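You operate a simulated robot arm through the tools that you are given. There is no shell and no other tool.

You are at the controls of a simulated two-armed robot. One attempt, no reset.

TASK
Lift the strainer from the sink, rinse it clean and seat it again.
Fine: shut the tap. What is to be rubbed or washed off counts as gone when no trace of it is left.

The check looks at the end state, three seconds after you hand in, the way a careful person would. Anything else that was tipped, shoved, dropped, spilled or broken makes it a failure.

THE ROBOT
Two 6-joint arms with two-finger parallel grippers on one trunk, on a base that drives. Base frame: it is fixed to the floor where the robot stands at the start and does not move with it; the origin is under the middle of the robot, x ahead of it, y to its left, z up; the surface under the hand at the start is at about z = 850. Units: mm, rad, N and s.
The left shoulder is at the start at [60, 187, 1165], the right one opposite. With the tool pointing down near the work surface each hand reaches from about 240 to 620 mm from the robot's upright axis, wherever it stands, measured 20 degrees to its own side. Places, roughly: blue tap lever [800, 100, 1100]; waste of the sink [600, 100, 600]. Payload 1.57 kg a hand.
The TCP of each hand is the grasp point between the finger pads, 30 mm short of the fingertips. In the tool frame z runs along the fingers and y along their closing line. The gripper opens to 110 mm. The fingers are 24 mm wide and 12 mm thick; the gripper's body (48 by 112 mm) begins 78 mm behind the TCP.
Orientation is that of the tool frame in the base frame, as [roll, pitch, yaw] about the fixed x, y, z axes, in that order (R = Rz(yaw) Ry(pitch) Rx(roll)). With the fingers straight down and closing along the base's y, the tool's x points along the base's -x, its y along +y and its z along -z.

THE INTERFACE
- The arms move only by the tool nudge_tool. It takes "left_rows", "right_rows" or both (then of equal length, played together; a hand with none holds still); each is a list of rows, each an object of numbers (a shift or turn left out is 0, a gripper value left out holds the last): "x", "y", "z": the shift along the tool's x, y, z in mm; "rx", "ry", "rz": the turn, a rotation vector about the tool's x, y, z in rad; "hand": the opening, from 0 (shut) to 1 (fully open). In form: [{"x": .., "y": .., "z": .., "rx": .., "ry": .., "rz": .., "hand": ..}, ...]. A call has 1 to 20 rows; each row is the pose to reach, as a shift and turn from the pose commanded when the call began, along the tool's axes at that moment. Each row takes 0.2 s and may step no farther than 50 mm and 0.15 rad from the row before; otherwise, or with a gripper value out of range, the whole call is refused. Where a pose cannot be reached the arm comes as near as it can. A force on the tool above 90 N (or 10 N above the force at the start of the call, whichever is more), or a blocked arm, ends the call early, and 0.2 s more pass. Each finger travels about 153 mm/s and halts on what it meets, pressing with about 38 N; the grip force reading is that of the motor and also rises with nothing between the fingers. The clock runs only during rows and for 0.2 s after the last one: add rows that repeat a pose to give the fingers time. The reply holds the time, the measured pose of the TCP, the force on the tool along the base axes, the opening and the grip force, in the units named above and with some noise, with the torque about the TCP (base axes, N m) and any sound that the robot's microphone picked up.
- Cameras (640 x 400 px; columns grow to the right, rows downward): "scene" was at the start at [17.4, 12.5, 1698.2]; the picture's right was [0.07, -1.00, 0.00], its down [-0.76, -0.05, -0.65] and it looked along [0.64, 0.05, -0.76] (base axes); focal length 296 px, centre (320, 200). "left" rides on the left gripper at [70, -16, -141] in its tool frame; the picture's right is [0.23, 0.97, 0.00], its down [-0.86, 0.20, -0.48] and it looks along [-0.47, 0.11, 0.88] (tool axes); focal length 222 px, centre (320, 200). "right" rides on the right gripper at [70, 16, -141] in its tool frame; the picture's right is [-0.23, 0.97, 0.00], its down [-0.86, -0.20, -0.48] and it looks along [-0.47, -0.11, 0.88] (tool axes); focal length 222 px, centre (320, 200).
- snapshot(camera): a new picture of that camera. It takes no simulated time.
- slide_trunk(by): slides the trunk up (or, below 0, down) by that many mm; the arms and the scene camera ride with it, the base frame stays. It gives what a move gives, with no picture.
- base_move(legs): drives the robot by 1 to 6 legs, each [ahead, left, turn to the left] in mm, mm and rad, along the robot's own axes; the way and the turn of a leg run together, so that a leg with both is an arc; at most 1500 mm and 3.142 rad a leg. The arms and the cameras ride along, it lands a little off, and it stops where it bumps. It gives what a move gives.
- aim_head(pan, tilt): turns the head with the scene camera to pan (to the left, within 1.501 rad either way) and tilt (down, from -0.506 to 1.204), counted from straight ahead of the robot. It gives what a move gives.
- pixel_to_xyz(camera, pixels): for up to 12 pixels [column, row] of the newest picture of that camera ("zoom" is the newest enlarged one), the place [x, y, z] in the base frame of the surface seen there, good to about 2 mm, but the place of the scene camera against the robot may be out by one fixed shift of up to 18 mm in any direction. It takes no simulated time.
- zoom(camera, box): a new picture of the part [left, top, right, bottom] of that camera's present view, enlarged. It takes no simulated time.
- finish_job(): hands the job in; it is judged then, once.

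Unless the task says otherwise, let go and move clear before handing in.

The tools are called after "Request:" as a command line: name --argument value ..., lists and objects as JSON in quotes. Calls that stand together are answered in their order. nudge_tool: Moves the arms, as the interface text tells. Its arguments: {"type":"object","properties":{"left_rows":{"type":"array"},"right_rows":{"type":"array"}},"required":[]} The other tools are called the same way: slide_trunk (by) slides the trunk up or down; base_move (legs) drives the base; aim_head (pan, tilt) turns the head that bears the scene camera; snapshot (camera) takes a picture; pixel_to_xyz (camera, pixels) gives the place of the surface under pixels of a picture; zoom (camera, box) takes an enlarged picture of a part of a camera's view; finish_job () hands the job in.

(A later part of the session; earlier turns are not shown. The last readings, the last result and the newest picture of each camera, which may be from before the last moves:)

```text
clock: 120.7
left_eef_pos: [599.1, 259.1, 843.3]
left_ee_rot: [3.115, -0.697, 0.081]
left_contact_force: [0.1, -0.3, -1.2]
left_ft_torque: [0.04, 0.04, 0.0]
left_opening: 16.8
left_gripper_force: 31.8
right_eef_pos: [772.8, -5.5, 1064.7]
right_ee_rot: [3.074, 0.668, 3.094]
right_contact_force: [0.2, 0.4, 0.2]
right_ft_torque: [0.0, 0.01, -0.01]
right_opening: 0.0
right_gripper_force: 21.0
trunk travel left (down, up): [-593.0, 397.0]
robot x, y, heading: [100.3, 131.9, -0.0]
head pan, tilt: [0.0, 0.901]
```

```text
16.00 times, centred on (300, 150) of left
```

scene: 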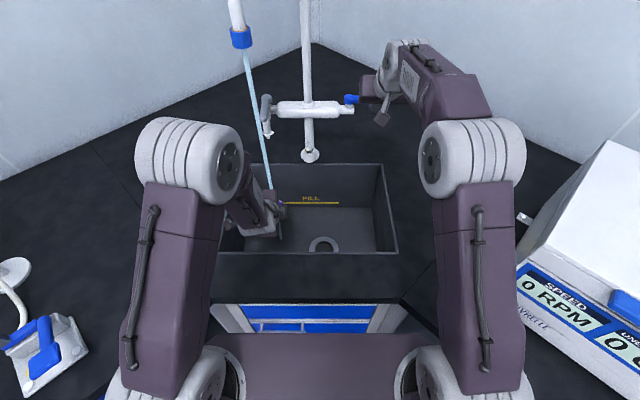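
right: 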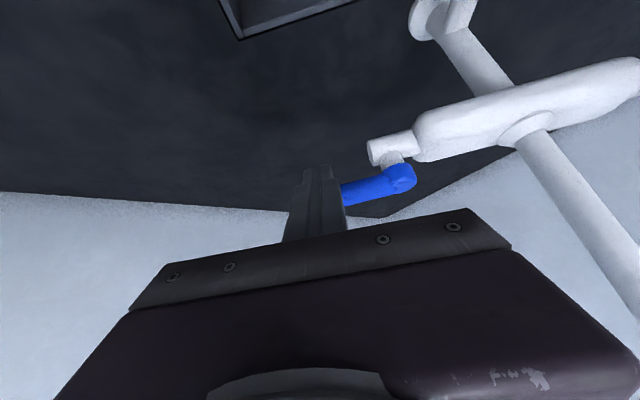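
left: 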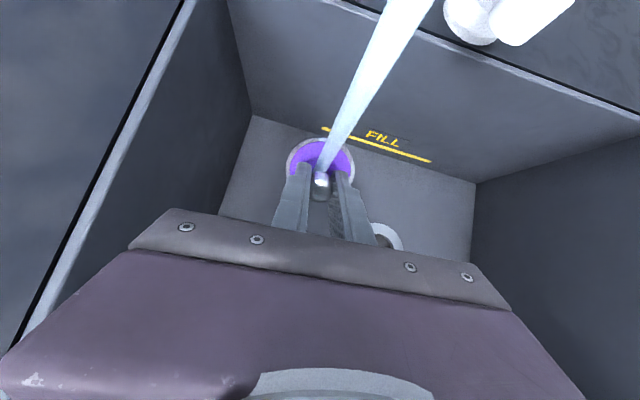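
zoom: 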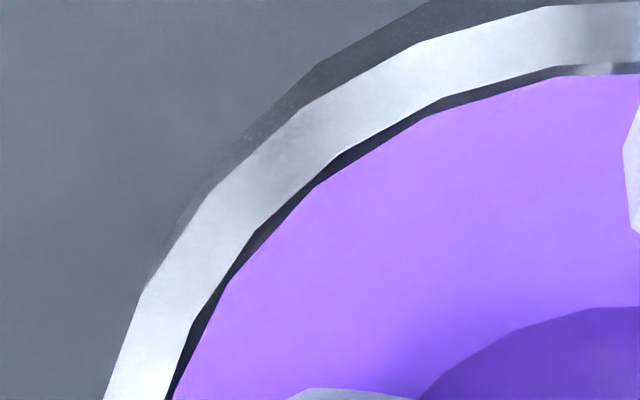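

The colour at that spot is unchanged, but I've been dwelling on the same area, and the film may only fade in proportion to how much of it has been rinsed. I'll now spin the strainer slowly so the whole ring passes under the full stream, then compare.

Request:
nudge_tool --left_rows '[{"rz": -0.077}, {"rz": -0.154}, {"rz": -0.231}, {"rz": -0.308}, {"rz": -0.385}, {"rz": -0.462}, {"rz": -0.539}, {"rz": -0.616}, {"rz": -0.693}, {"rz": -0.77}, {"rz": -0.847}, {"rz": -0.924}, {"rz": -1.001}, {"rz": -1.078}, {"rz": -1.155}, {"rz": -1.232}, {"rz": -1.309}, {"rz": -1.386}, {"rz": -1.463}, {"rz": -1.54}]'

Request:
zoom --camera "left" --box '[280, 130, 360, 190]'

Request:
nudge_tool --left_rows '[{"rz": -0.077}, {"rz": -0.154}, {"rz": -0.231}, {"rz": -0.308}, {"rz": -0.385}, {"rz": -0.462}, {"rz": -0.539}, {"rz": -0.616}, {"rz": -0.693}, {"rz": -0.77}, {"rz": -0.847}, {"rz": -0.924}, {"rz": -1.001}, {"rz": -1.078}, {"rz": -1.155}, {"rz": -1.232}, {"rz": -1.309}, {"rz": -1.386}, {"rz": -1.463}, {"rz": -1.54}]'

Request:
zoom --camera "left" --box '[280, 130, 360, 190]'

```text
clock: 124.9
left_eef_pos: [598.0, 259.1, 842.2]
left_ee_rot: [2.443, 0.001, 1.613]
left_contact_force: [0.2, 0.0, -0.2]
left_ft_torque: [-0.01, 0.01, 0.0]
left_opening: 16.3
left_gripper_force: 31.6
right_eef_pos: [772.0, -5.2, 1063.9]
right_ee_rot: [3.072, 0.666, 3.097]
right_contact_force: [0.3, 0.3, 0.1]
right_ft_torque: [0.01, 0.01, -0.03]
right_opening: 0.0
right_gripper_force: 21.0
trunk travel left (down, up): [-593.0, 397.0]
robot x, y, heading: [102.9, 131.7, -0.001]
head pan, tilt: [0.0, 0.901]
```

```text
6.67 times, centred on (320, 160) of left
```

zoom: 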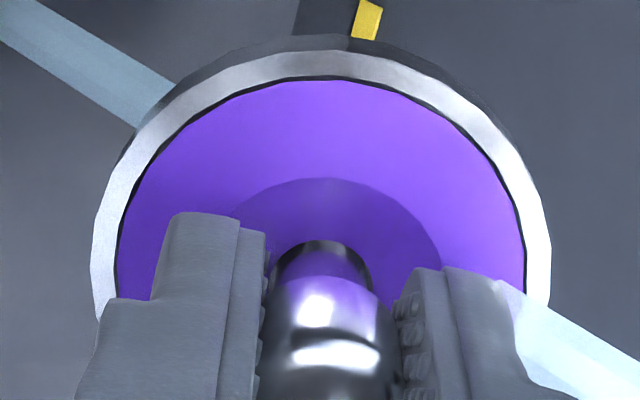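

```text
clock: 129.1
left_eef_pos: [597.8, 257.6, 841.1]
left_ee_rot: [3.117, 0.7, -3.14]
left_contact_force: [-0.4, -0.3, -1.4]
left_ft_torque: [0.0, 0.0, 0.01]
left_opening: 16.4
left_gripper_force: 32.0
right_eef_pos: [772.1, -4.7, 1063.5]
right_ee_rot: [3.074, 0.666, 3.094]
right_contact_force: [0.9, -0.5, 0.6]
right_ft_torque: [0.04, 0.02, 0.02]
right_opening: 0.0
right_gripper_force: 21.0
trunk travel left (down, up): [-593.0, 397.0]
robot x, y, heading: [101.6, 130.2, 0.0]
head pan, tilt: [0.0, 0.901]
```

```text
6.67 times, centred on (320, 160) of left
```

zoom: 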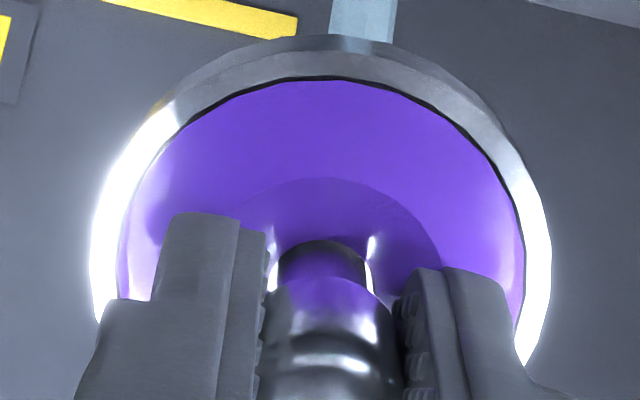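

The far half has been under full flow and I still see no visible change. I'll try setting the strainer down flat on the sink floor under the stream with the gripper withdrawn, so nothing shields it. First I'll back out and straighten.

Request:
nudge_tool --left_rows '[{"x": 4, "z": -16, "ry": 0.06}, {"x": 8, "z": -34, "ry": 0.14}, {"x": 12, "z": -50, "ry": 0.24}, {"x": 14, "z": -66, "ry": 0.34}, {"x": 14, "z": -80, "ry": 0.44}, {"x": 14, "z": -92, "ry": 0.54}, {"x": 14, "z": -102, "ry": 0.62}, {"x": 14, "z": -110, "ry": 0.7}, {"x": 14, "z": -110, "ry": 0.7}]'

Request:
zoom --camera "scene" --box '[240, 200, 300, 250]'

Request:
zoom --camera "left" --box '[260, 110, 380, 210]'

```text
clock: 131.1
left_eef_pos: [515.9, 256.3, 919.8]
left_ee_rot: [3.122, -0.003, -3.126]
left_contact_force: [0.8, -0.2, -0.8]
left_ft_torque: [-0.02, 0.0, 0.0]
left_opening: 16.5
left_gripper_force: 31.2
left hand out of reach, approached as far as the arm can: row 3, 4, 5
right_eef_pos: [771.8, -6.6, 1065.6]
right_ee_rot: [3.072, 0.665, 3.094]
right_contact_force: [-0.3, 0.2, 1.3]
right_ft_torque: [0.01, -0.01, -0.05]
right_opening: 0.0
right_gripper_force: 21.7
trunk travel left (down, up): [-593.0, 397.0]
robot x, y, heading: [97.6, 128.2, 0.006]
head pan, tilt: [0.0, 0.901]
```

```text
8.00 times, centred on (270, 225) of scene
```

zoom: 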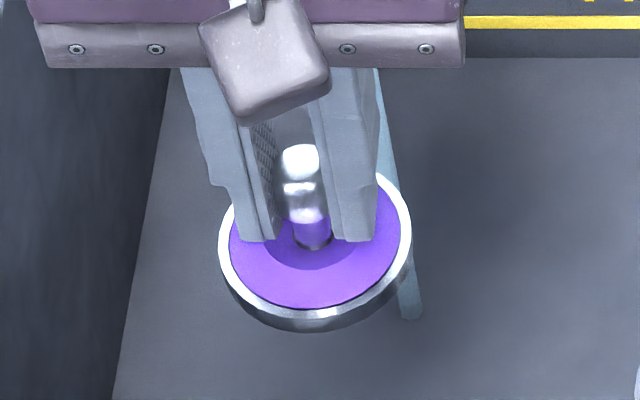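

```text
4.00 times, centred on (320, 160) of left
```

zoom: 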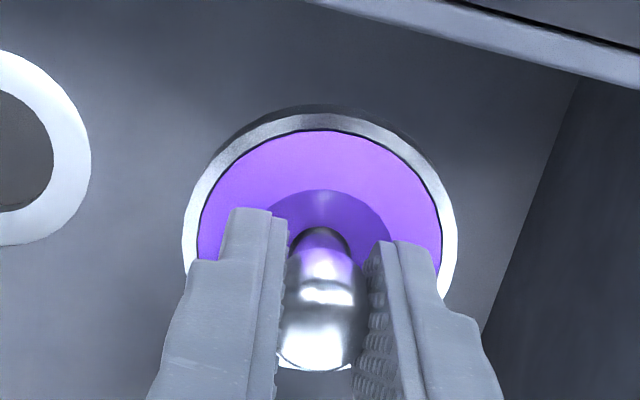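

Still held, with about 1–2 mm of slip at most. I'll carry it down to just above the sink floor at x≈621, so its ring will be under the stream.

Request:
nudge_tool --left_rows '[{"x": -20, "z": 20, "y": 1}, {"x": -42, "z": 45, "y": 2}, {"x": -64, "z": 72, "y": 3}, {"x": -86, "z": 100, "y": 4}, {"x": -102, "z": 130, "y": 4}, {"x": -105, "z": 160, "y": 4}, {"x": -105, "z": 185, "y": 4}, {"x": -105, "z": 200, "y": 4}, {"x": -105, "z": 212, "y": 4}, {"x": -105, "z": 212, "y": 4}]'

Request:
snapshot --camera "left"

Request:
zoom --camera "scene" --box '[220, 150, 340, 250]'

```text
clock: 133.3
left_eef_pos: [621.4, 266.1, 707.4]
left_ee_rot: [3.123, -0.003, -3.123]
left_contact_force: [-0.2, 0.4, -0.9]
left_ft_torque: [-0.02, 0.02, 0.0]
left_opening: 16.3
left_gripper_force: 31.6
right_eef_pos: [771.2, -4.5, 1063.3]
right_ee_rot: [3.073, 0.667, 3.093]
right_contact_force: [-0.3, -0.2, 0.0]
right_ft_torque: [-0.03, -0.01, -0.03]
right_opening: 0.3
right_gripper_force: 21.0
trunk travel left (down, up): [-593.0, 397.0]
robot x, y, heading: [96.6, 127.8, -0.001]
head pan, tilt: [0.0, 0.901]
```

```text
taken
```

left: 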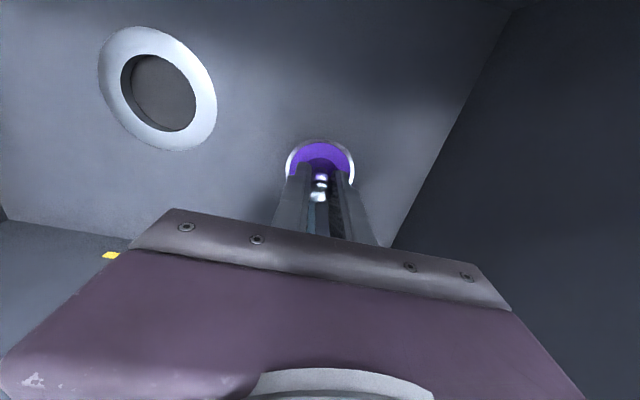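

```text
4.00 times, centred on (280, 200) of scene
```

zoom: 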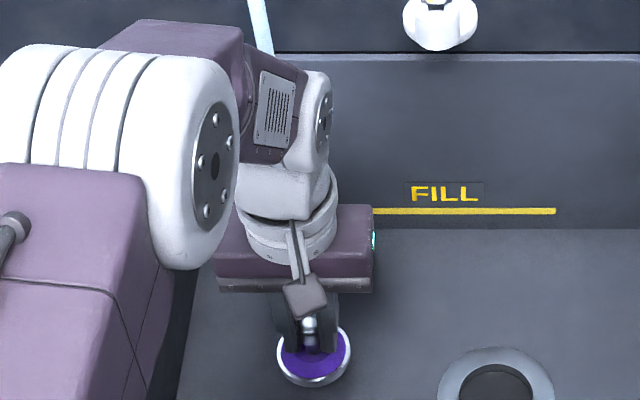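

The strainer is about 25 mm above the floor. I'll correct y by −6 and lower slowly until it touches.

Request:
nudge_tool --left_rows '[{"y": -3, "z": 4}, {"y": -6, "z": 8}, {"y": -6, "z": 12}, {"y": -6, "z": 15}, {"y": -6, "z": 18}]'

Request:
zoom --camera "scene" --box '[260, 200, 330, 250]'

```text
clock: 134.5
left_eef_pos: [621.9, 259.2, 688.2]
left_ee_rot: [3.123, 0.001, -3.123]
left_contact_force: [0.4, 0.0, -0.4]
left_ft_torque: [0.01, -0.01, -0.02]
left_opening: 16.7
left_gripper_force: 31.7
right_eef_pos: [772.5, -5.0, 1063.5]
right_ee_rot: [3.072, 0.666, 3.094]
right_contact_force: [-0.4, 1.1, 0.0]
right_ft_torque: [0.0, 0.02, 0.02]
right_opening: 0.2
right_gripper_force: 21.1
trunk travel left (down, up): [-593.0, 397.0]
robot x, y, heading: [99.9, 130.5, -0.0]
head pan, tilt: [0.0, 0.901]
```

```text
8.00 times, centred on (295, 225) of scene
```

zoom: 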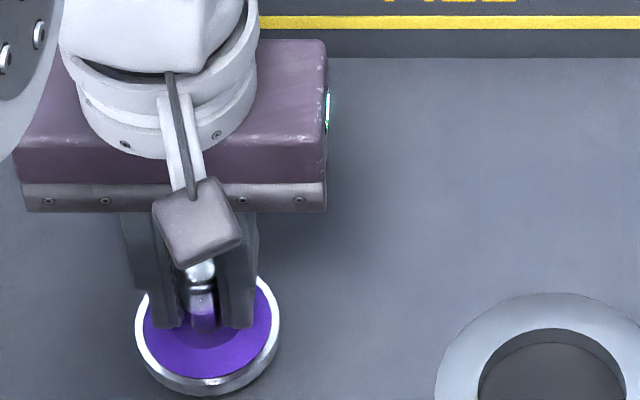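

Request:
nudge_tool --left_rows '[{"z": 2}, {"z": 4}, {"z": 6}, {"z": 7.5}]'

```text
clock: 135.5
left_eef_pos: [621.9, 260.7, 682.0]
left_ee_rot: [3.122, 0.003, -3.123]
left_contact_force: [-2.4, 2.9, 15.3]
left_ft_torque: [-0.33, -0.01, -0.02]
left_opening: 16.3
left_gripper_force: 32.2
right_eef_pos: [769.5, -3.9, 1065.3]
right_ee_rot: [3.074, 0.669, 3.095]
right_contact_force: [0.4, -0.2, 0.1]
right_ft_torque: [0.0, -0.01, -0.02]
right_opening: 0.0
right_gripper_force: 21.6
trunk travel left (down, up): [-593.0, 397.0]
robot x, y, heading: [100.5, 132.2, -0.005]
head pan, tilt: [0.0, 0.901]
```

It touched the floor (+15 N). I'll ease off, open, and withdraw up and back out of the stream.

Request:
nudge_tool --left_rows '[{"z": -1}, {"z": -1, "hand": 0.25}, {"z": -1, "hand": 0.4}, {"z": -1, "hand": 0.4}, {"z": -30}, {"z": -60}, {"z": -90, "x": 20}, {"z": -120, "x": 50}, {"z": -150, "x": 85}, {"z": -170, "x": 110}]'

Request:
snapshot --camera "left"

Request:
zoom --camera "scene" --box '[220, 150, 340, 250]'

```text
clock: 137.7
left_eef_pos: [510.0, 253.6, 850.2]
left_ee_rot: [3.123, 0.0, -3.127]
left_contact_force: [-0.1, -0.4, -0.4]
left_ft_torque: [0.02, -0.01, 0.0]
left_opening: 43.7
left_gripper_force: 0.2
right_eef_pos: [770.8, -6.3, 1065.2]
right_ee_rot: [3.073, 0.668, 3.095]
right_contact_force: [-0.1, -0.5, 0.7]
right_ft_torque: [0.05, 0.01, 0.02]
right_opening: 0.0
right_gripper_force: 21.7
trunk travel left (down, up): [-593.0, 397.0]
robot x, y, heading: [100.8, 130.8, -0.003]
head pan, tilt: [0.0, 0.901]
```

```text
taken
```

left: 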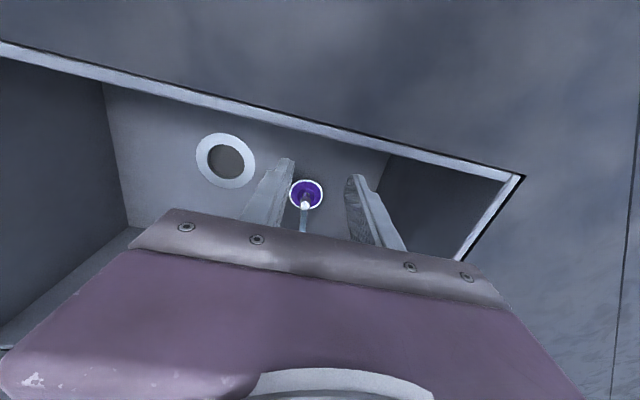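

```text
4.00 times, centred on (280, 200) of scene
```

zoom: 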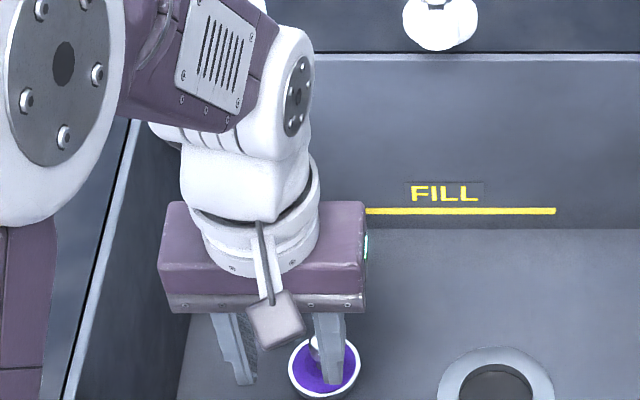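

The strainer stands upright on the floor with the stream falling on it. I'll zoom in.

Request:
zoom --camera "left" --box '[280, 165, 335, 225]'

Request:
pixel_to_xyz --camera "left" --pixels '[[306, 206], [305, 222], [305, 228], [300, 190], [306, 183], [292, 195], [322, 195]]'

```text
6.67 times, centred on (308, 195) of left
```

zoom: 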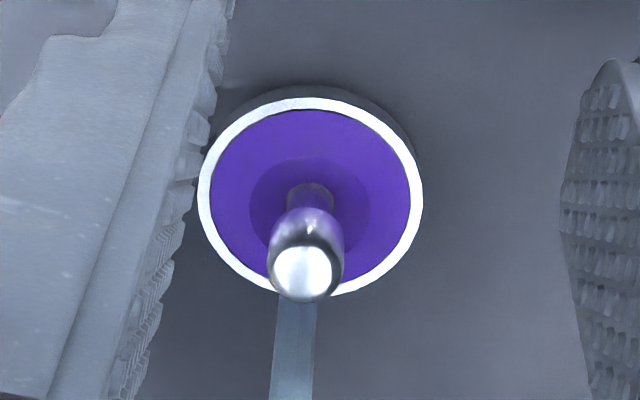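

```text
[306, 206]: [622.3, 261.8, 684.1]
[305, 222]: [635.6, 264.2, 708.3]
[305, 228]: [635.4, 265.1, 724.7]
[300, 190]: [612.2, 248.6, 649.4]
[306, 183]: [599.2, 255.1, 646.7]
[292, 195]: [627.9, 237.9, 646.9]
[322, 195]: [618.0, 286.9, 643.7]
```

The film (z≈646) is now flat and unshielded, with the stream on its far side. I'll move the left hand away to clear the scene camera's view and let the water run for 3 s.

Request:
nudge_tool --left_rows '[{"x": 15, "y": 20, "z": -20}, {"x": 30, "y": 40, "z": -40}, {"x": 45, "y": 60, "z": -60}, {"x": 60, "y": 80, "z": -60}, {"x": 60, "y": 80, "z": -60}, {"x": 60, "y": 80, "z": -60}, {"x": 60, "y": 80, "z": -60}, {"x": 60, "y": 80, "z": -60}, {"x": 60, "y": 80, "z": -60}, {"x": 60, "y": 80, "z": -60}, {"x": 60, "y": 80, "z": -60}, {"x": 60, "y": 80, "z": -60}, {"x": 60, "y": 80, "z": -60}, {"x": 60, "y": 80, "z": -60}, {"x": 60, "y": 80, "z": -60}]'

Request:
snapshot --camera "scene"

Request:
zoom --camera "scene" --box '[270, 205, 320, 245]'

```text
clock: 140.9
left_eef_pos: [450.0, 333.4, 912.5]
left_ee_rot: [3.121, -0.003, -3.122]
left_contact_force: [-0.2, 0.5, -0.3]
left_ft_torque: [-0.02, -0.01, 0.02]
left_opening: 44.0
left_gripper_force: 0.1
right_eef_pos: [772.4, -5.8, 1063.8]
right_ee_rot: [3.074, 0.667, 3.094]
right_contact_force: [-0.2, -0.8, -0.7]
right_ft_torque: [0.03, 0.0, -0.01]
right_opening: 0.0
right_gripper_force: 21.2
trunk travel left (down, up): [-593.0, 397.0]
robot x, y, heading: [99.7, 132.6, 0.001]
head pan, tilt: [0.0, 0.901]
```

```text
taken
```

scene: 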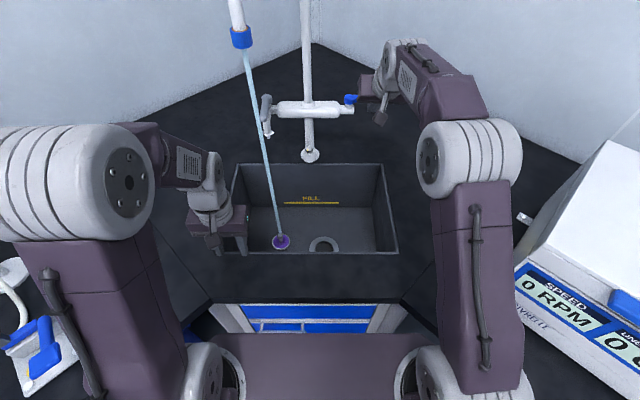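

```text
10.00 times, centred on (295, 225) of scene
```

zoom: 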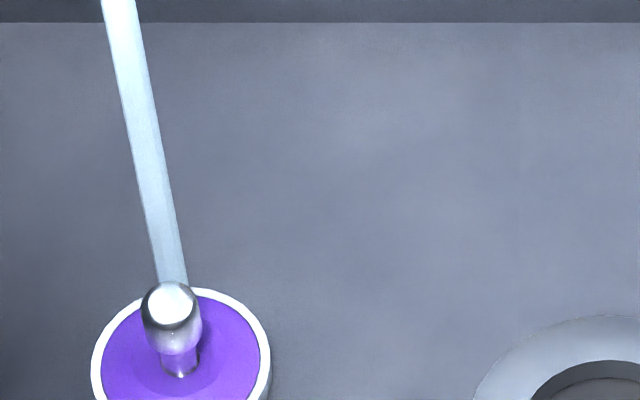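

Request:
zoom --camera "scene" --box '[268, 228, 298, 252]'

Request:
nudge_tool --left_rows '[{"z": 0}, {"z": 0}, {"z": 0}, {"z": 0}, {"z": 0}, {"z": 0}, {"z": 0}, {"z": 0}, {"z": 0}, {"z": 0}, {"z": 0}, {"z": 0}, {"z": 0}, {"z": 0}, {"z": 0}, {"z": 0}, {"z": 0}, {"z": 0}, {"z": 0}, {"z": 0}]'

Request:
zoom --camera "scene" --box '[268, 228, 298, 252]'

```text
16.00 times, centred on (283, 240) of scene
```

zoom: 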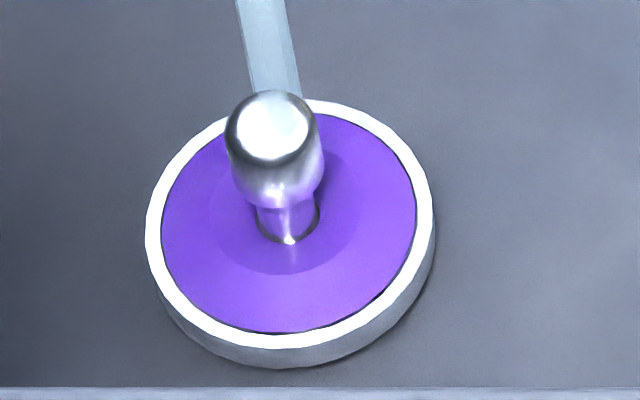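

```text
clock: 145.1
left_eef_pos: [450.6, 332.5, 911.7]
left_ee_rot: [3.121, -0.002, -3.125]
left_contact_force: [-0.5, 1.1, 0.1]
left_ft_torque: [-0.03, 0.0, -0.02]
left_opening: 44.2
left_gripper_force: 0.1
right_eef_pos: [772.6, -5.4, 1064.6]
right_ee_rot: [3.074, 0.667, 3.096]
right_contact_force: [0.5, 0.8, 0.4]
right_ft_torque: [-0.03, -0.03, -0.01]
right_opening: 0.0
right_gripper_force: 20.7
trunk travel left (down, up): [-593.0, 397.0]
robot x, y, heading: [101.4, 129.2, -0.004]
head pan, tilt: [0.0, 0.901]
```

```text
16.00 times, centred on (283, 240) of scene
```

zoom: 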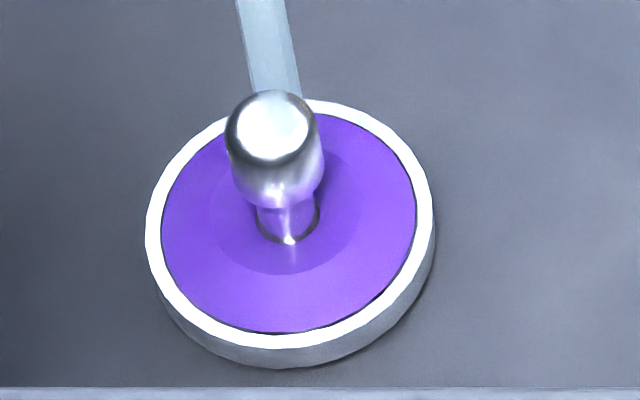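

The second image may be a shade paler. I'll let it run another 8 s to see whether that's a real trend.

Request:
nudge_tool --left_rows '[{"z": 0}, {"z": 0}, {"z": 0}, {"z": 0}, {"z": 0}, {"z": 0}, {"z": 0}, {"z": 0}, {"z": 0}, {"z": 0}, {"z": 0}, {"z": 0}, {"z": 0}, {"z": 0}, {"z": 0}, {"z": 0}, {"z": 0}, {"z": 0}, {"z": 0}, {"z": 0}]'

Request:
nudge_tool --left_rows '[{"z": 0}, {"z": 0}, {"z": 0}, {"z": 0}, {"z": 0}, {"z": 0}, {"z": 0}, {"z": 0}, {"z": 0}, {"z": 0}, {"z": 0}, {"z": 0}, {"z": 0}, {"z": 0}, {"z": 0}, {"z": 0}, {"z": 0}, {"z": 0}, {"z": 0}, {"z": 0}]'

Request:
zoom --camera "scene" --box '[268, 228, 298, 252]'

```text
clock: 149.3
left_eef_pos: [450.7, 333.4, 912.7]
left_ee_rot: [3.121, -0.002, -3.124]
left_contact_force: [0.7, -0.4, 0.7]
left_ft_torque: [0.01, 0.04, -0.01]
left_opening: 43.9
left_gripper_force: 0.0
right_eef_pos: [771.3, -5.0, 1064.2]
right_ee_rot: [3.073, 0.667, 3.094]
right_contact_force: [-0.5, -0.5, 0.0]
right_ft_torque: [-0.03, 0.01, -0.01]
right_opening: 0.0
right_gripper_force: 21.6
trunk travel left (down, up): [-593.0, 397.0]
robot x, y, heading: [99.3, 126.5, 0.003]
head pan, tilt: [0.0, 0.901]
```

```text
clock: 153.5
left_eef_pos: [449.4, 334.2, 912.6]
left_ee_rot: [3.121, -0.002, -3.125]
left_contact_force: [-0.2, -0.3, 0.5]
left_ft_torque: [-0.02, -0.02, 0.0]
left_opening: 43.9
left_gripper_force: 0.1
right_eef_pos: [773.0, -6.0, 1064.7]
right_ee_rot: [3.075, 0.667, 3.094]
right_contact_force: [0.0, 0.7, 0.6]
right_ft_torque: [-0.02, 0.0, -0.01]
right_opening: 0.1
right_gripper_force: 21.2
trunk travel left (down, up): [-593.0, 397.0]
robot x, y, heading: [102.8, 127.9, -0.002]
head pan, tilt: [0.0, 0.901]
```

```text
16.00 times, centred on (283, 240) of scene
```

zoom: 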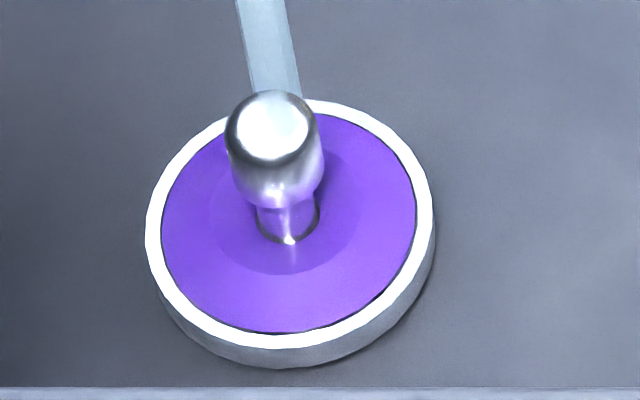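

After 15 s of direct flow there's no change at all, so the purple insert may be the strainer's own colour and the real dirt may be on the underside, which I haven't seen. I'll regrip it and inspect beneath. First I'll line up above the knob.

Request:
nudge_tool --left_rows '[{"x": -35, "y": -12, "z": 20, "rx": 0.02}, {"x": -75, "y": -30, "z": 50, "rx": 0.02}, {"x": -115, "y": -48, "z": 85, "rx": 0.02}, {"x": -150, "y": -62, "z": 115, "rx": 0.02}, {"x": -171, "y": -72, "z": 145, "rx": 0.02}, {"x": -171, "y": -72, "z": 152, "rx": 0.02}]'

Request:
snapshot --camera "left"

Request:
zoom --camera "left" --box '[260, 110, 380, 210]'

Request:
pixel_to_xyz --camera "zoom" --pixels '[[320, 200], [300, 180], [340, 180], [320, 160], [320, 240]]'

```text
refused: row 2 steps farther than a row can; nothing moved
```

```text
taken
```

left: 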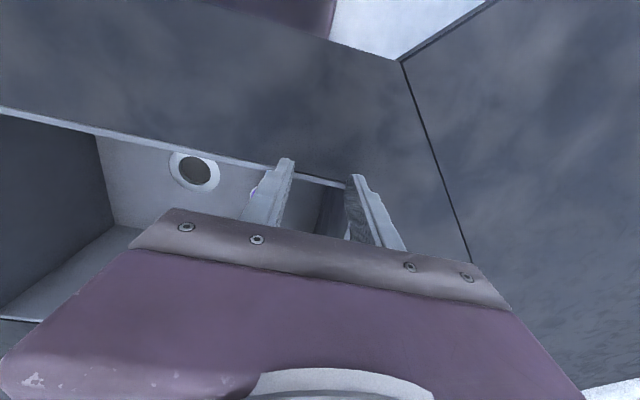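

```text
4.00 times, centred on (320, 160) of left
```

zoom: 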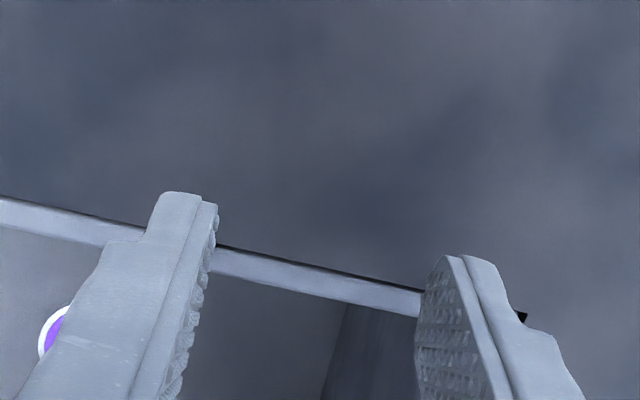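

```text
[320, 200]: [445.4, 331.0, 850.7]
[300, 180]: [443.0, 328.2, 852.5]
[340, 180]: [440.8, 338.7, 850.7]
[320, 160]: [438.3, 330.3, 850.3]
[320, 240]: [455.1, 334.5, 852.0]
```

A row was too long a step, so nothing moved. I'll repeat with smaller steps.

Request:
nudge_tool --left_rows '[{"x": -30, "y": -12, "z": 15, "rx": 0.02}, {"x": -60, "y": -25, "z": 35, "rx": 0.02}, {"x": -90, "y": -38, "z": 58, "rx": 0.02}, {"x": -118, "y": -50, "z": 82, "rx": 0.02}, {"x": -146, "y": -61, "z": 106, "rx": 0.02}, {"x": -171, "y": -72, "z": 130, "rx": 0.02}, {"x": -171, "y": -72, "z": 152, "rx": 0.02}]'

Request:
snapshot --camera "left"

Request:
zoom --camera "left" --box '[260, 110, 380, 210]'

```text
clock: 155.1
left_eef_pos: [622.3, 266.2, 758.3]
left_ee_rot: [-3.141, 0.002, -3.125]
left_contact_force: [-1.1, -0.8, -0.6]
left_ft_torque: [-0.01, -0.01, -0.03]
left_opening: 44.1
left_gripper_force: 0.0
right_eef_pos: [772.6, -5.9, 1064.9]
right_ee_rot: [3.074, 0.666, 3.093]
right_contact_force: [-0.3, -1.0, -0.2]
right_ft_torque: [0.0, 0.0, -0.03]
right_opening: 0.1
right_gripper_force: 21.3
trunk travel left (down, up): [-593.0, 397.0]
robot x, y, heading: [94.2, 130.4, -0.002]
head pan, tilt: [0.0, 0.901]
```

```text
taken
```

left: 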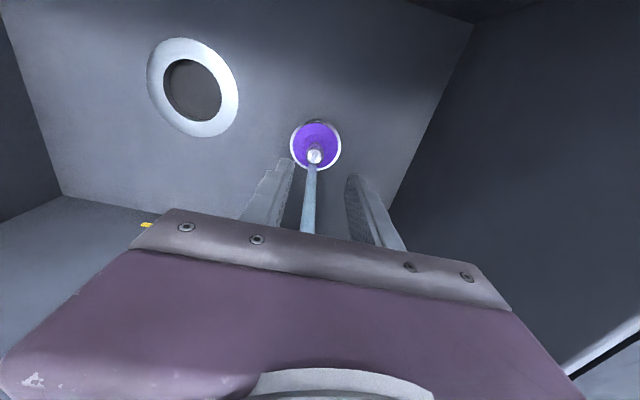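

```text
4.00 times, centred on (320, 160) of left
```

zoom: 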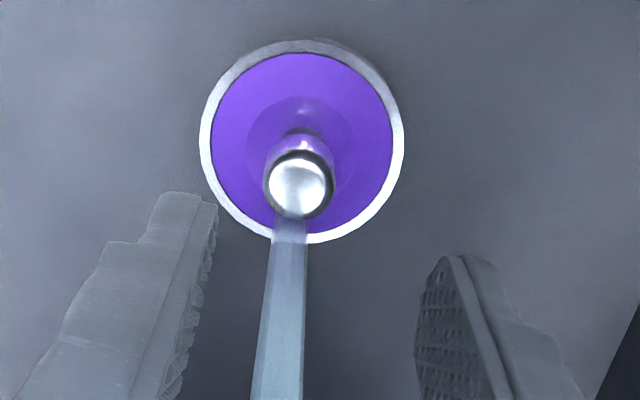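

Request:
pixel_to_xyz --camera "zoom" --pixels '[[300, 185], [285, 185], [318, 185], [300, 200], [300, 170], [235, 150], [370, 150], [310, 65], [295, 110]]'

```text
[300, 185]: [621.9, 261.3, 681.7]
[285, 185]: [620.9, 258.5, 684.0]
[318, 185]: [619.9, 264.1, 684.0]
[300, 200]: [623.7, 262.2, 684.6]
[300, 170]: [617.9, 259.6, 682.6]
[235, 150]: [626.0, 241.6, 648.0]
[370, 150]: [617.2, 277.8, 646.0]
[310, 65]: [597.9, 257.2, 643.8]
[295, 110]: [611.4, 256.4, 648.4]
```

The knob is at (621.5,261,684). I'll descend to TCP z≈680, centred, and grip.

Request:
nudge_tool --left_rows '[{"y": -4, "x": 1, "z": 20}, {"y": -5, "x": 1, "z": 45}, {"y": -5, "x": 1, "z": 65}, {"y": -5, "x": 1, "z": 77}, {"y": -5, "x": 1, "z": 77}, {"y": -5, "x": 1, "z": 77, "hand": 0.12}, {"y": -5, "x": 1, "z": 77, "hand": 0}, {"y": -5, "x": 1, "z": 77, "hand": 0}, {"y": -5, "x": 1, "z": 77, "hand": 0}]'

Request:
zoom --camera "left" --box '[260, 110, 380, 210]'

```text
clock: 157.1
left_eef_pos: [620.5, 262.0, 681.6]
left_ee_rot: [3.141, -0.001, -3.124]
left_contact_force: [0.2, 1.1, -0.9]
left_ft_torque: [0.03, 0.01, 0.02]
left_opening: 16.4
left_gripper_force: 31.8
right_eef_pos: [771.0, -5.3, 1063.4]
right_ee_rot: [3.072, 0.666, 3.093]
right_contact_force: [-0.8, 0.4, 0.1]
right_ft_torque: [0.01, -0.01, 0.04]
right_opening: 0.1
right_gripper_force: 20.5
trunk travel left (down, up): [-593.0, 397.0]
robot x, y, heading: [100.7, 127.4, -0.004]
head pan, tilt: [0.0, 0.901]
```

```text
4.00 times, centred on (320, 160) of left
```

zoom: 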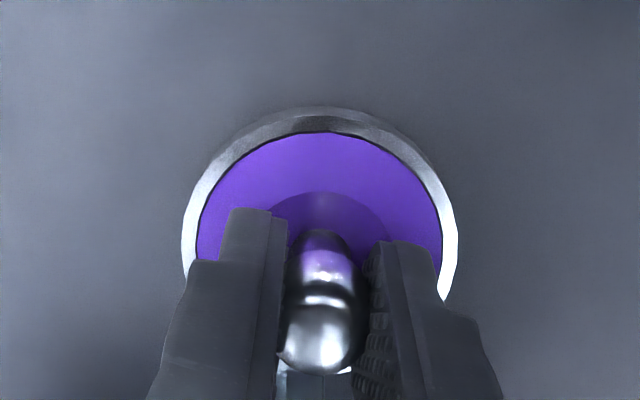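

It's gripped at 16.4 mm. I'll lift it out and back to an inspection spot around (520,300,950).

Request:
nudge_tool --left_rows '[{"z": -3}, {"z": -10}, {"z": -22}, {"z": -40}, {"z": -60}, {"z": -82}, {"z": -105}, {"z": -130, "x": 10, "y": 4}, {"z": -155, "x": 25, "y": 10}, {"z": -180, "x": 42, "y": 17}, {"z": -205, "x": 60, "y": 25}, {"z": -230, "x": 80, "y": 33}, {"z": -255, "x": 100, "y": 40}, {"z": -265, "x": 100, "y": 40}]'

Request:
snapshot --camera "scene"

```text
clock: 160.1
left_eef_pos: [520.7, 301.2, 946.2]
left_ee_rot: [3.14, -0.001, -3.125]
left_contact_force: [0.5, 0.0, -0.7]
left_ft_torque: [0.0, 0.04, 0.0]
left_opening: 16.4
left_gripper_force: 31.6
right_eef_pos: [772.1, -5.8, 1064.4]
right_ee_rot: [3.073, 0.668, 3.094]
right_contact_force: [0.2, -0.7, -0.1]
right_ft_torque: [0.01, -0.01, -0.01]
right_opening: 0.0
right_gripper_force: 21.7
trunk travel left (down, up): [-593.0, 397.0]
robot x, y, heading: [97.8, 130.3, 0.004]
head pan, tilt: [0.0, 0.901]
```

```text
taken
```

scene: 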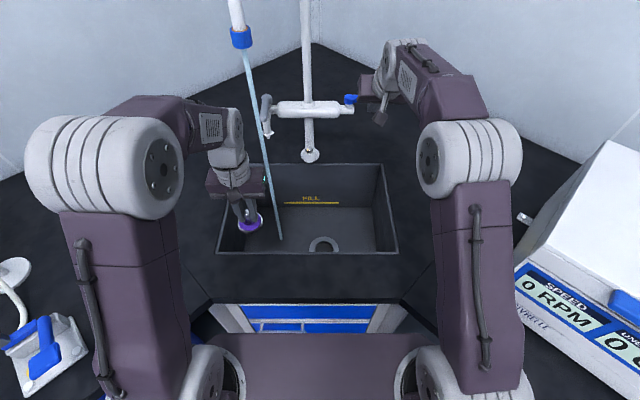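

The strainer is held at (521,301,946). I'll rotate the tool so it points right, which turns the underside toward the right and lets me see beneath it.

Request:
nudge_tool --left_rows '[{"rx": 0.12}, {"rx": 0.24}, {"rx": 0.36}, {"rx": 0.48}, {"rx": 0.6}, {"rx": 0.72}, {"rx": 0.84}, {"rx": 0.96}, {"rx": 1.08}, {"rx": 1.2}]'

Request:
snapshot --camera "scene"

Request:
zoom --camera "scene" --box '[200, 160, 320, 250]'

```text
clock: 162.3
left_eef_pos: [521.3, 300.6, 946.6]
left_ee_rot: [-1.939, -0.001, -3.123]
left_contact_force: [0.5, 0.5, -0.4]
left_ft_torque: [0.0, 0.0, 0.0]
left_opening: 16.5
left_gripper_force: 31.9
right_eef_pos: [772.4, -5.1, 1063.6]
right_ee_rot: [3.077, 0.666, 3.094]
right_contact_force: [-0.3, -0.7, -1.1]
right_ft_torque: [0.01, 0.01, 0.03]
right_opening: 0.0
right_gripper_force: 20.7
trunk travel left (down, up): [-593.0, 397.0]
robot x, y, heading: [95.1, 127.8, 0.005]
head pan, tilt: [0.0, 0.901]
```

```text
taken
```

scene: 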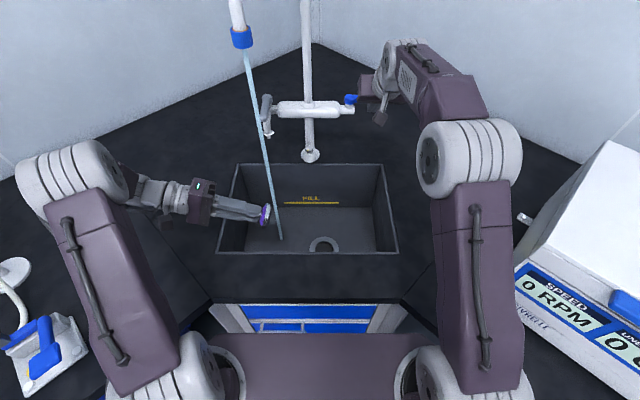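

```text
4.44 times, centred on (260, 205) of scene
```

zoom: 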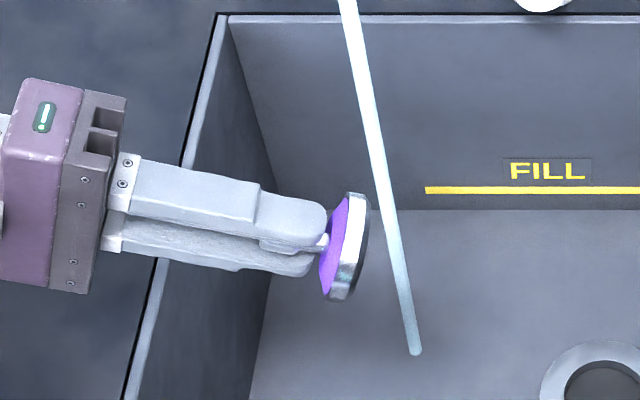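

The side hold works very well: the gripper stays well away from the stream. I'll raise it and tilt past horizontal so the scene camera can see the underside.

Request:
nudge_tool --left_rows '[{"y": -37, "z": -14}, {"y": -74, "z": -29}, {"y": -112, "z": -43}, {"y": -149, "z": -58}, {"y": -168, "z": -65, "rx": 0.12}, {"y": -168, "z": -65, "rx": 0.24}, {"y": -168, "z": -65, "rx": 0.36}, {"y": -168, "z": -65, "rx": 0.48}, {"y": -168, "z": -65, "rx": 0.6}, {"y": -168, "z": -65, "rx": 0.72}, {"y": -168, "z": -65, "rx": 0.84}]'

Request:
snapshot --camera "scene"

Request:
zoom --camera "scene" --box '[200, 120, 320, 220]'

```text
clock: 164.7
left_eef_pos: [525.6, 234.6, 1107.3]
left_ee_rot: [-1.26, -0.013, -3.097]
left_contact_force: [-0.6, 0.1, -0.7]
left_ft_torque: [0.01, 0.0, -0.03]
left_opening: 16.5
left_gripper_force: 31.7
left hand out of reach, approached as far as the arm can: row 8, 9, 10, 11
right_eef_pos: [772.3, -4.3, 1064.2]
right_ee_rot: [3.076, 0.667, 3.096]
right_contact_force: [-0.5, 0.5, 0.6]
right_ft_torque: [0.0, -0.02, 0.0]
right_opening: 0.0
right_gripper_force: 21.4
trunk travel left (down, up): [-593.0, 397.0]
robot x, y, heading: [100.2, 126.6, -0.005]
head pan, tilt: [0.0, 0.901]
```

```text
taken
```

scene: 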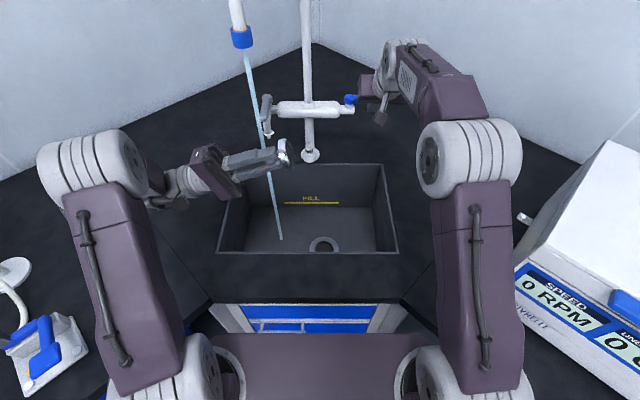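

```text
4.00 times, centred on (260, 170) of scene
```

zoom: 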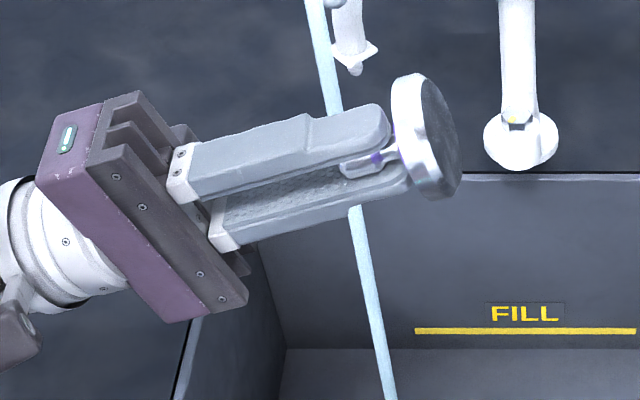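

The underside faces us at about (440,135) in the zoom and looks dark grey. I'll zoom in on it.

Request:
zoom --camera "scene" --box '[285, 132, 325, 176]'

Request:
zoom --camera "scene" --box '[270, 135, 300, 175]'

```text
9.09 times, centred on (305, 154) of scene
```

zoom: 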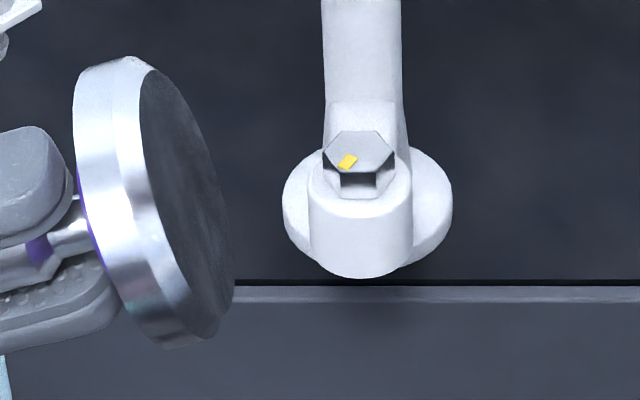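

```text
10.00 times, centred on (285, 155) of scene
```

zoom: 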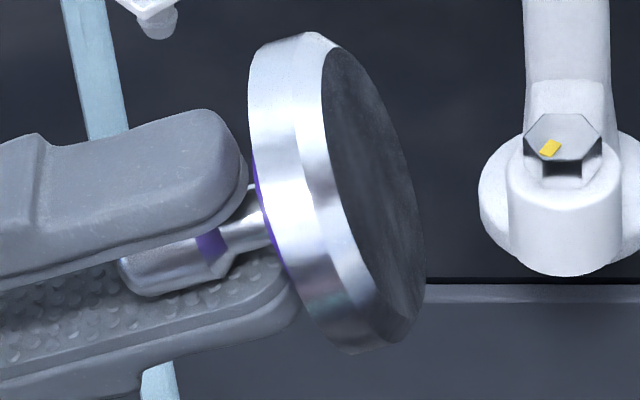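

The underside is clean bare metal, so the purple layer on top must be the dirt. It probably needs full coverage, since every part has to be rinsed and the fingers shade some of it. I'll use this comfortable side hold, tilted about 0.9 rad, and spin the strainer through the stream. First I'll move to the staging pose.

Request:
nudge_tool --left_rows '[{"y": 8, "z": -12, "rx": -0.1}, {"y": 18, "z": -25, "rx": -0.22}, {"y": 28, "z": -38, "rx": -0.34}, {"y": 38, "z": -51, "rx": -0.46}, {"y": 48, "z": -64, "rx": -0.58}, {"y": 58, "z": -78, "rx": -0.7}, {"y": 68, "z": -90, "rx": -0.82}, {"y": 79, "z": -104, "rx": -0.94}, {"y": 79, "z": -104, "rx": -0.98}]'

Request:
snapshot --camera "scene"

```text
clock: 166.7
left_eef_pos: [521.7, 310.5, 1000.7]
left_ee_rot: [-2.242, -0.013, -3.096]
left_contact_force: [0.4, -1.0, -0.4]
left_ft_torque: [-0.02, 0.02, -0.01]
left_opening: 16.3
left_gripper_force: 31.6
right_eef_pos: [771.4, -6.6, 1064.1]
right_ee_rot: [3.072, 0.668, 3.096]
right_contact_force: [-0.4, 0.0, -0.5]
right_ft_torque: [-0.01, 0.0, -0.01]
right_opening: 0.1
right_gripper_force: 21.0
trunk travel left (down, up): [-593.0, 397.0]
robot x, y, heading: [100.8, 127.1, 0.004]
head pan, tilt: [0.0, 0.901]
```

```text
taken
```

scene: 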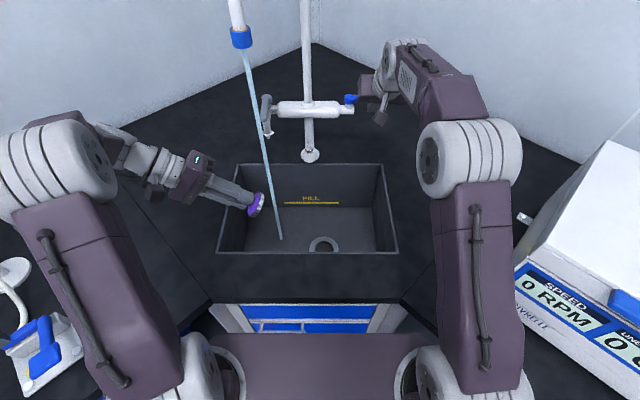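

Staged at (522,310,1001). I'll bring the strainer to the stream with its upper edge under the water, keeping the gripper body clear of the left rim.

Request:
nudge_tool --left_rows '[{"x": -22, "y": 16, "z": 17}, {"x": -44, "y": 32, "z": 34}, {"x": -66, "y": 48, "z": 51}, {"x": -88, "y": 64, "z": 68}, {"x": -106, "y": 75, "z": 80}, {"x": -116, "y": 79, "z": 85}, {"x": -116, "y": 79, "z": 85}]'

Request:
snapshot --camera "left"

Request:
snapshot --camera "scene"

Request:
zoom --camera "scene" --box '[220, 150, 320, 230]'

```text
clock: 168.3
left_eef_pos: [637.8, 298.2, 884.0]
left_ee_rot: [-2.24, -0.01, -3.096]
left_contact_force: [-1.1, 0.8, -0.7]
left_ft_torque: [0.0, 0.0, -0.02]
left_opening: 16.8
left_gripper_force: 31.9
right_eef_pos: [771.3, -5.7, 1064.3]
right_ee_rot: [3.074, 0.667, 3.095]
right_contact_force: [-0.4, 0.0, -0.5]
right_ft_torque: [-0.01, 0.0, 0.01]
right_opening: 0.1
right_gripper_force: 21.7
trunk travel left (down, up): [-593.0, 397.0]
robot x, y, heading: [99.9, 131.4, -0.002]
head pan, tilt: [0.0, 0.901]
```

```text
taken
```

left: 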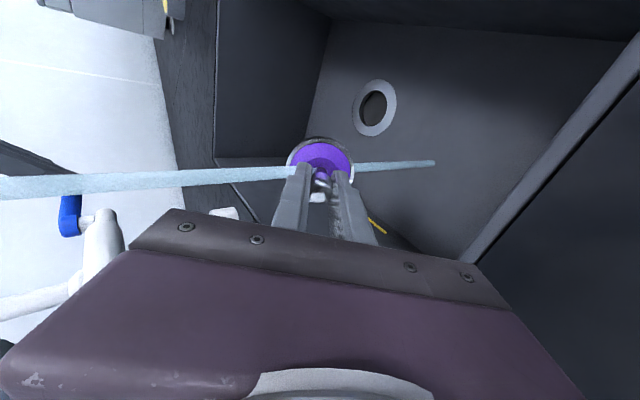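

```text
taken
```

scene: 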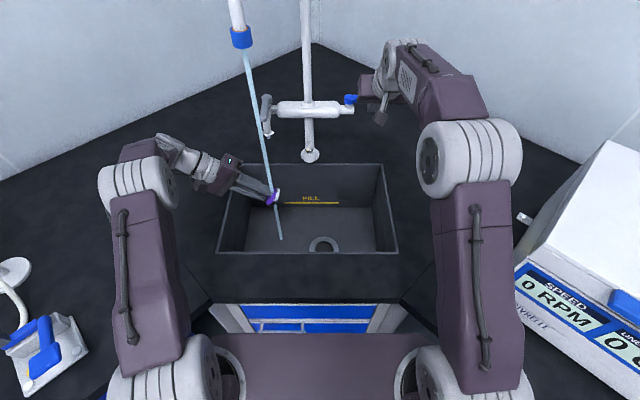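

```text
5.00 times, centred on (270, 190) of scene
```

zoom: 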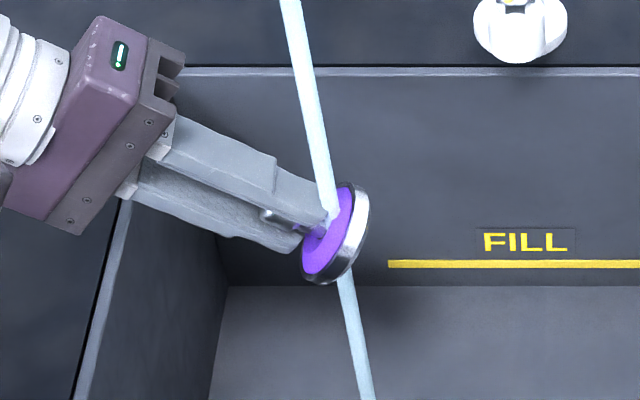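

An excellent setup: the scene camera shows the stream striking the film at zoom (335,215), with the gripper well clear. I'll spin slowly here and watch.

Request:
zoom --camera "scene" --box '[275, 180, 300, 212]'

Request:
nudge_tool --left_rows '[{"rz": 0.07}, {"rz": 0.14}, {"rz": 0.21}, {"rz": 0.28}, {"rz": 0.35}, {"rz": 0.42}, {"rz": 0.49}, {"rz": 0.56}, {"rz": 0.63}, {"rz": 0.7}, {"rz": 0.77}, {"rz": 0.84}, {"rz": 0.91}, {"rz": 0.98}, {"rz": 1.05}, {"rz": 1.12}, {"rz": 1.19}, {"rz": 1.26}, {"rz": 1.33}, {"rz": 1.4}]'

Request:
zoom --camera "scene" --box '[220, 150, 320, 230]'

Request:
zoom --camera "left" --box '[260, 110, 380, 210]'

```text
12.50 times, centred on (288, 196) of scene
```

zoom: 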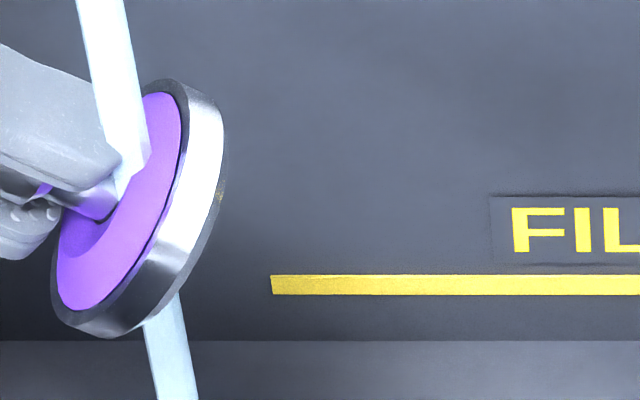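

```text
clock: 172.5
left_eef_pos: [636.9, 298.0, 885.0]
left_ee_rot: [-2.916, 0.879, 1.898]
left_contact_force: [-0.5, 0.3, 0.0]
left_ft_torque: [0.03, -0.02, 0.03]
left_opening: 16.6
left_gripper_force: 31.7
right_eef_pos: [771.9, -6.0, 1063.2]
right_ee_rot: [3.073, 0.667, 3.094]
right_contact_force: [0.3, -0.3, 0.3]
right_ft_torque: [0.02, -0.01, 0.02]
right_opening: 0.0
right_gripper_force: 21.4
trunk travel left (down, up): [-593.0, 397.0]
robot x, y, heading: [102.7, 132.7, -0.001]
head pan, tilt: [0.0, 0.901]
```

```text
5.00 times, centred on (270, 190) of scene
```

zoom: 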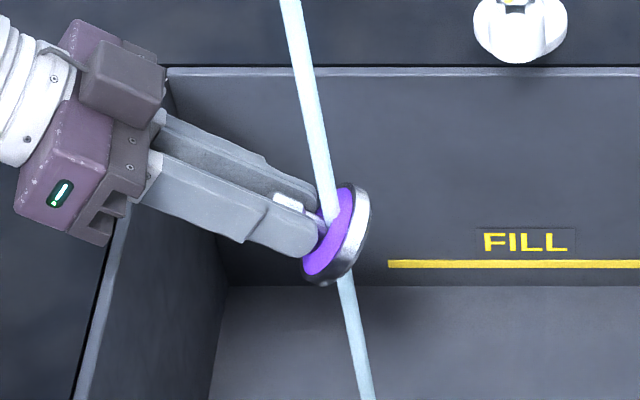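

```text
4.00 times, centred on (320, 160) of left
```

zoom: 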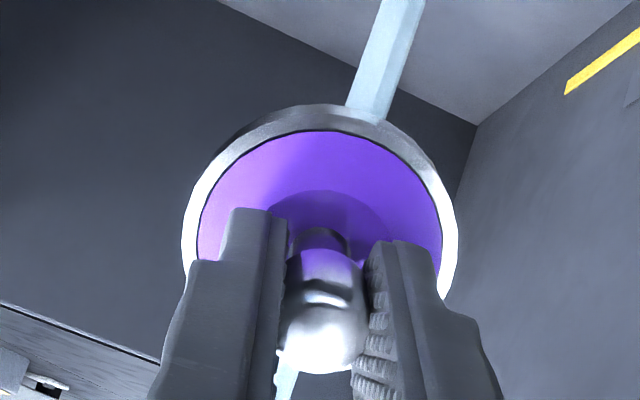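

There's still no visible change after spinning through 1.4 rad. I'll look very closely at the film surface for texture or partial removal.

Request:
zoom --camera "left" --box '[296, 138, 352, 176]'

Request:
zoom --camera "scene" --box '[278, 184, 296, 208]'

```text
10.53 times, centred on (324, 157) of left
```

zoom: 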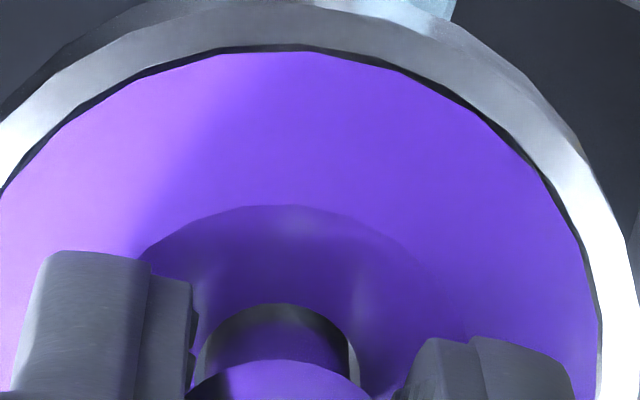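

```text
16.00 times, centred on (287, 196) of scene
```

zoom: 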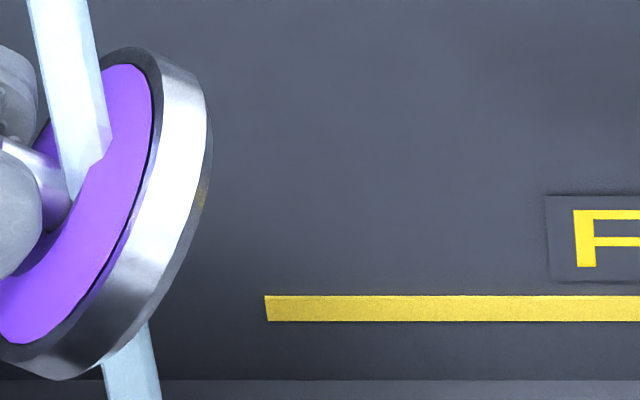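

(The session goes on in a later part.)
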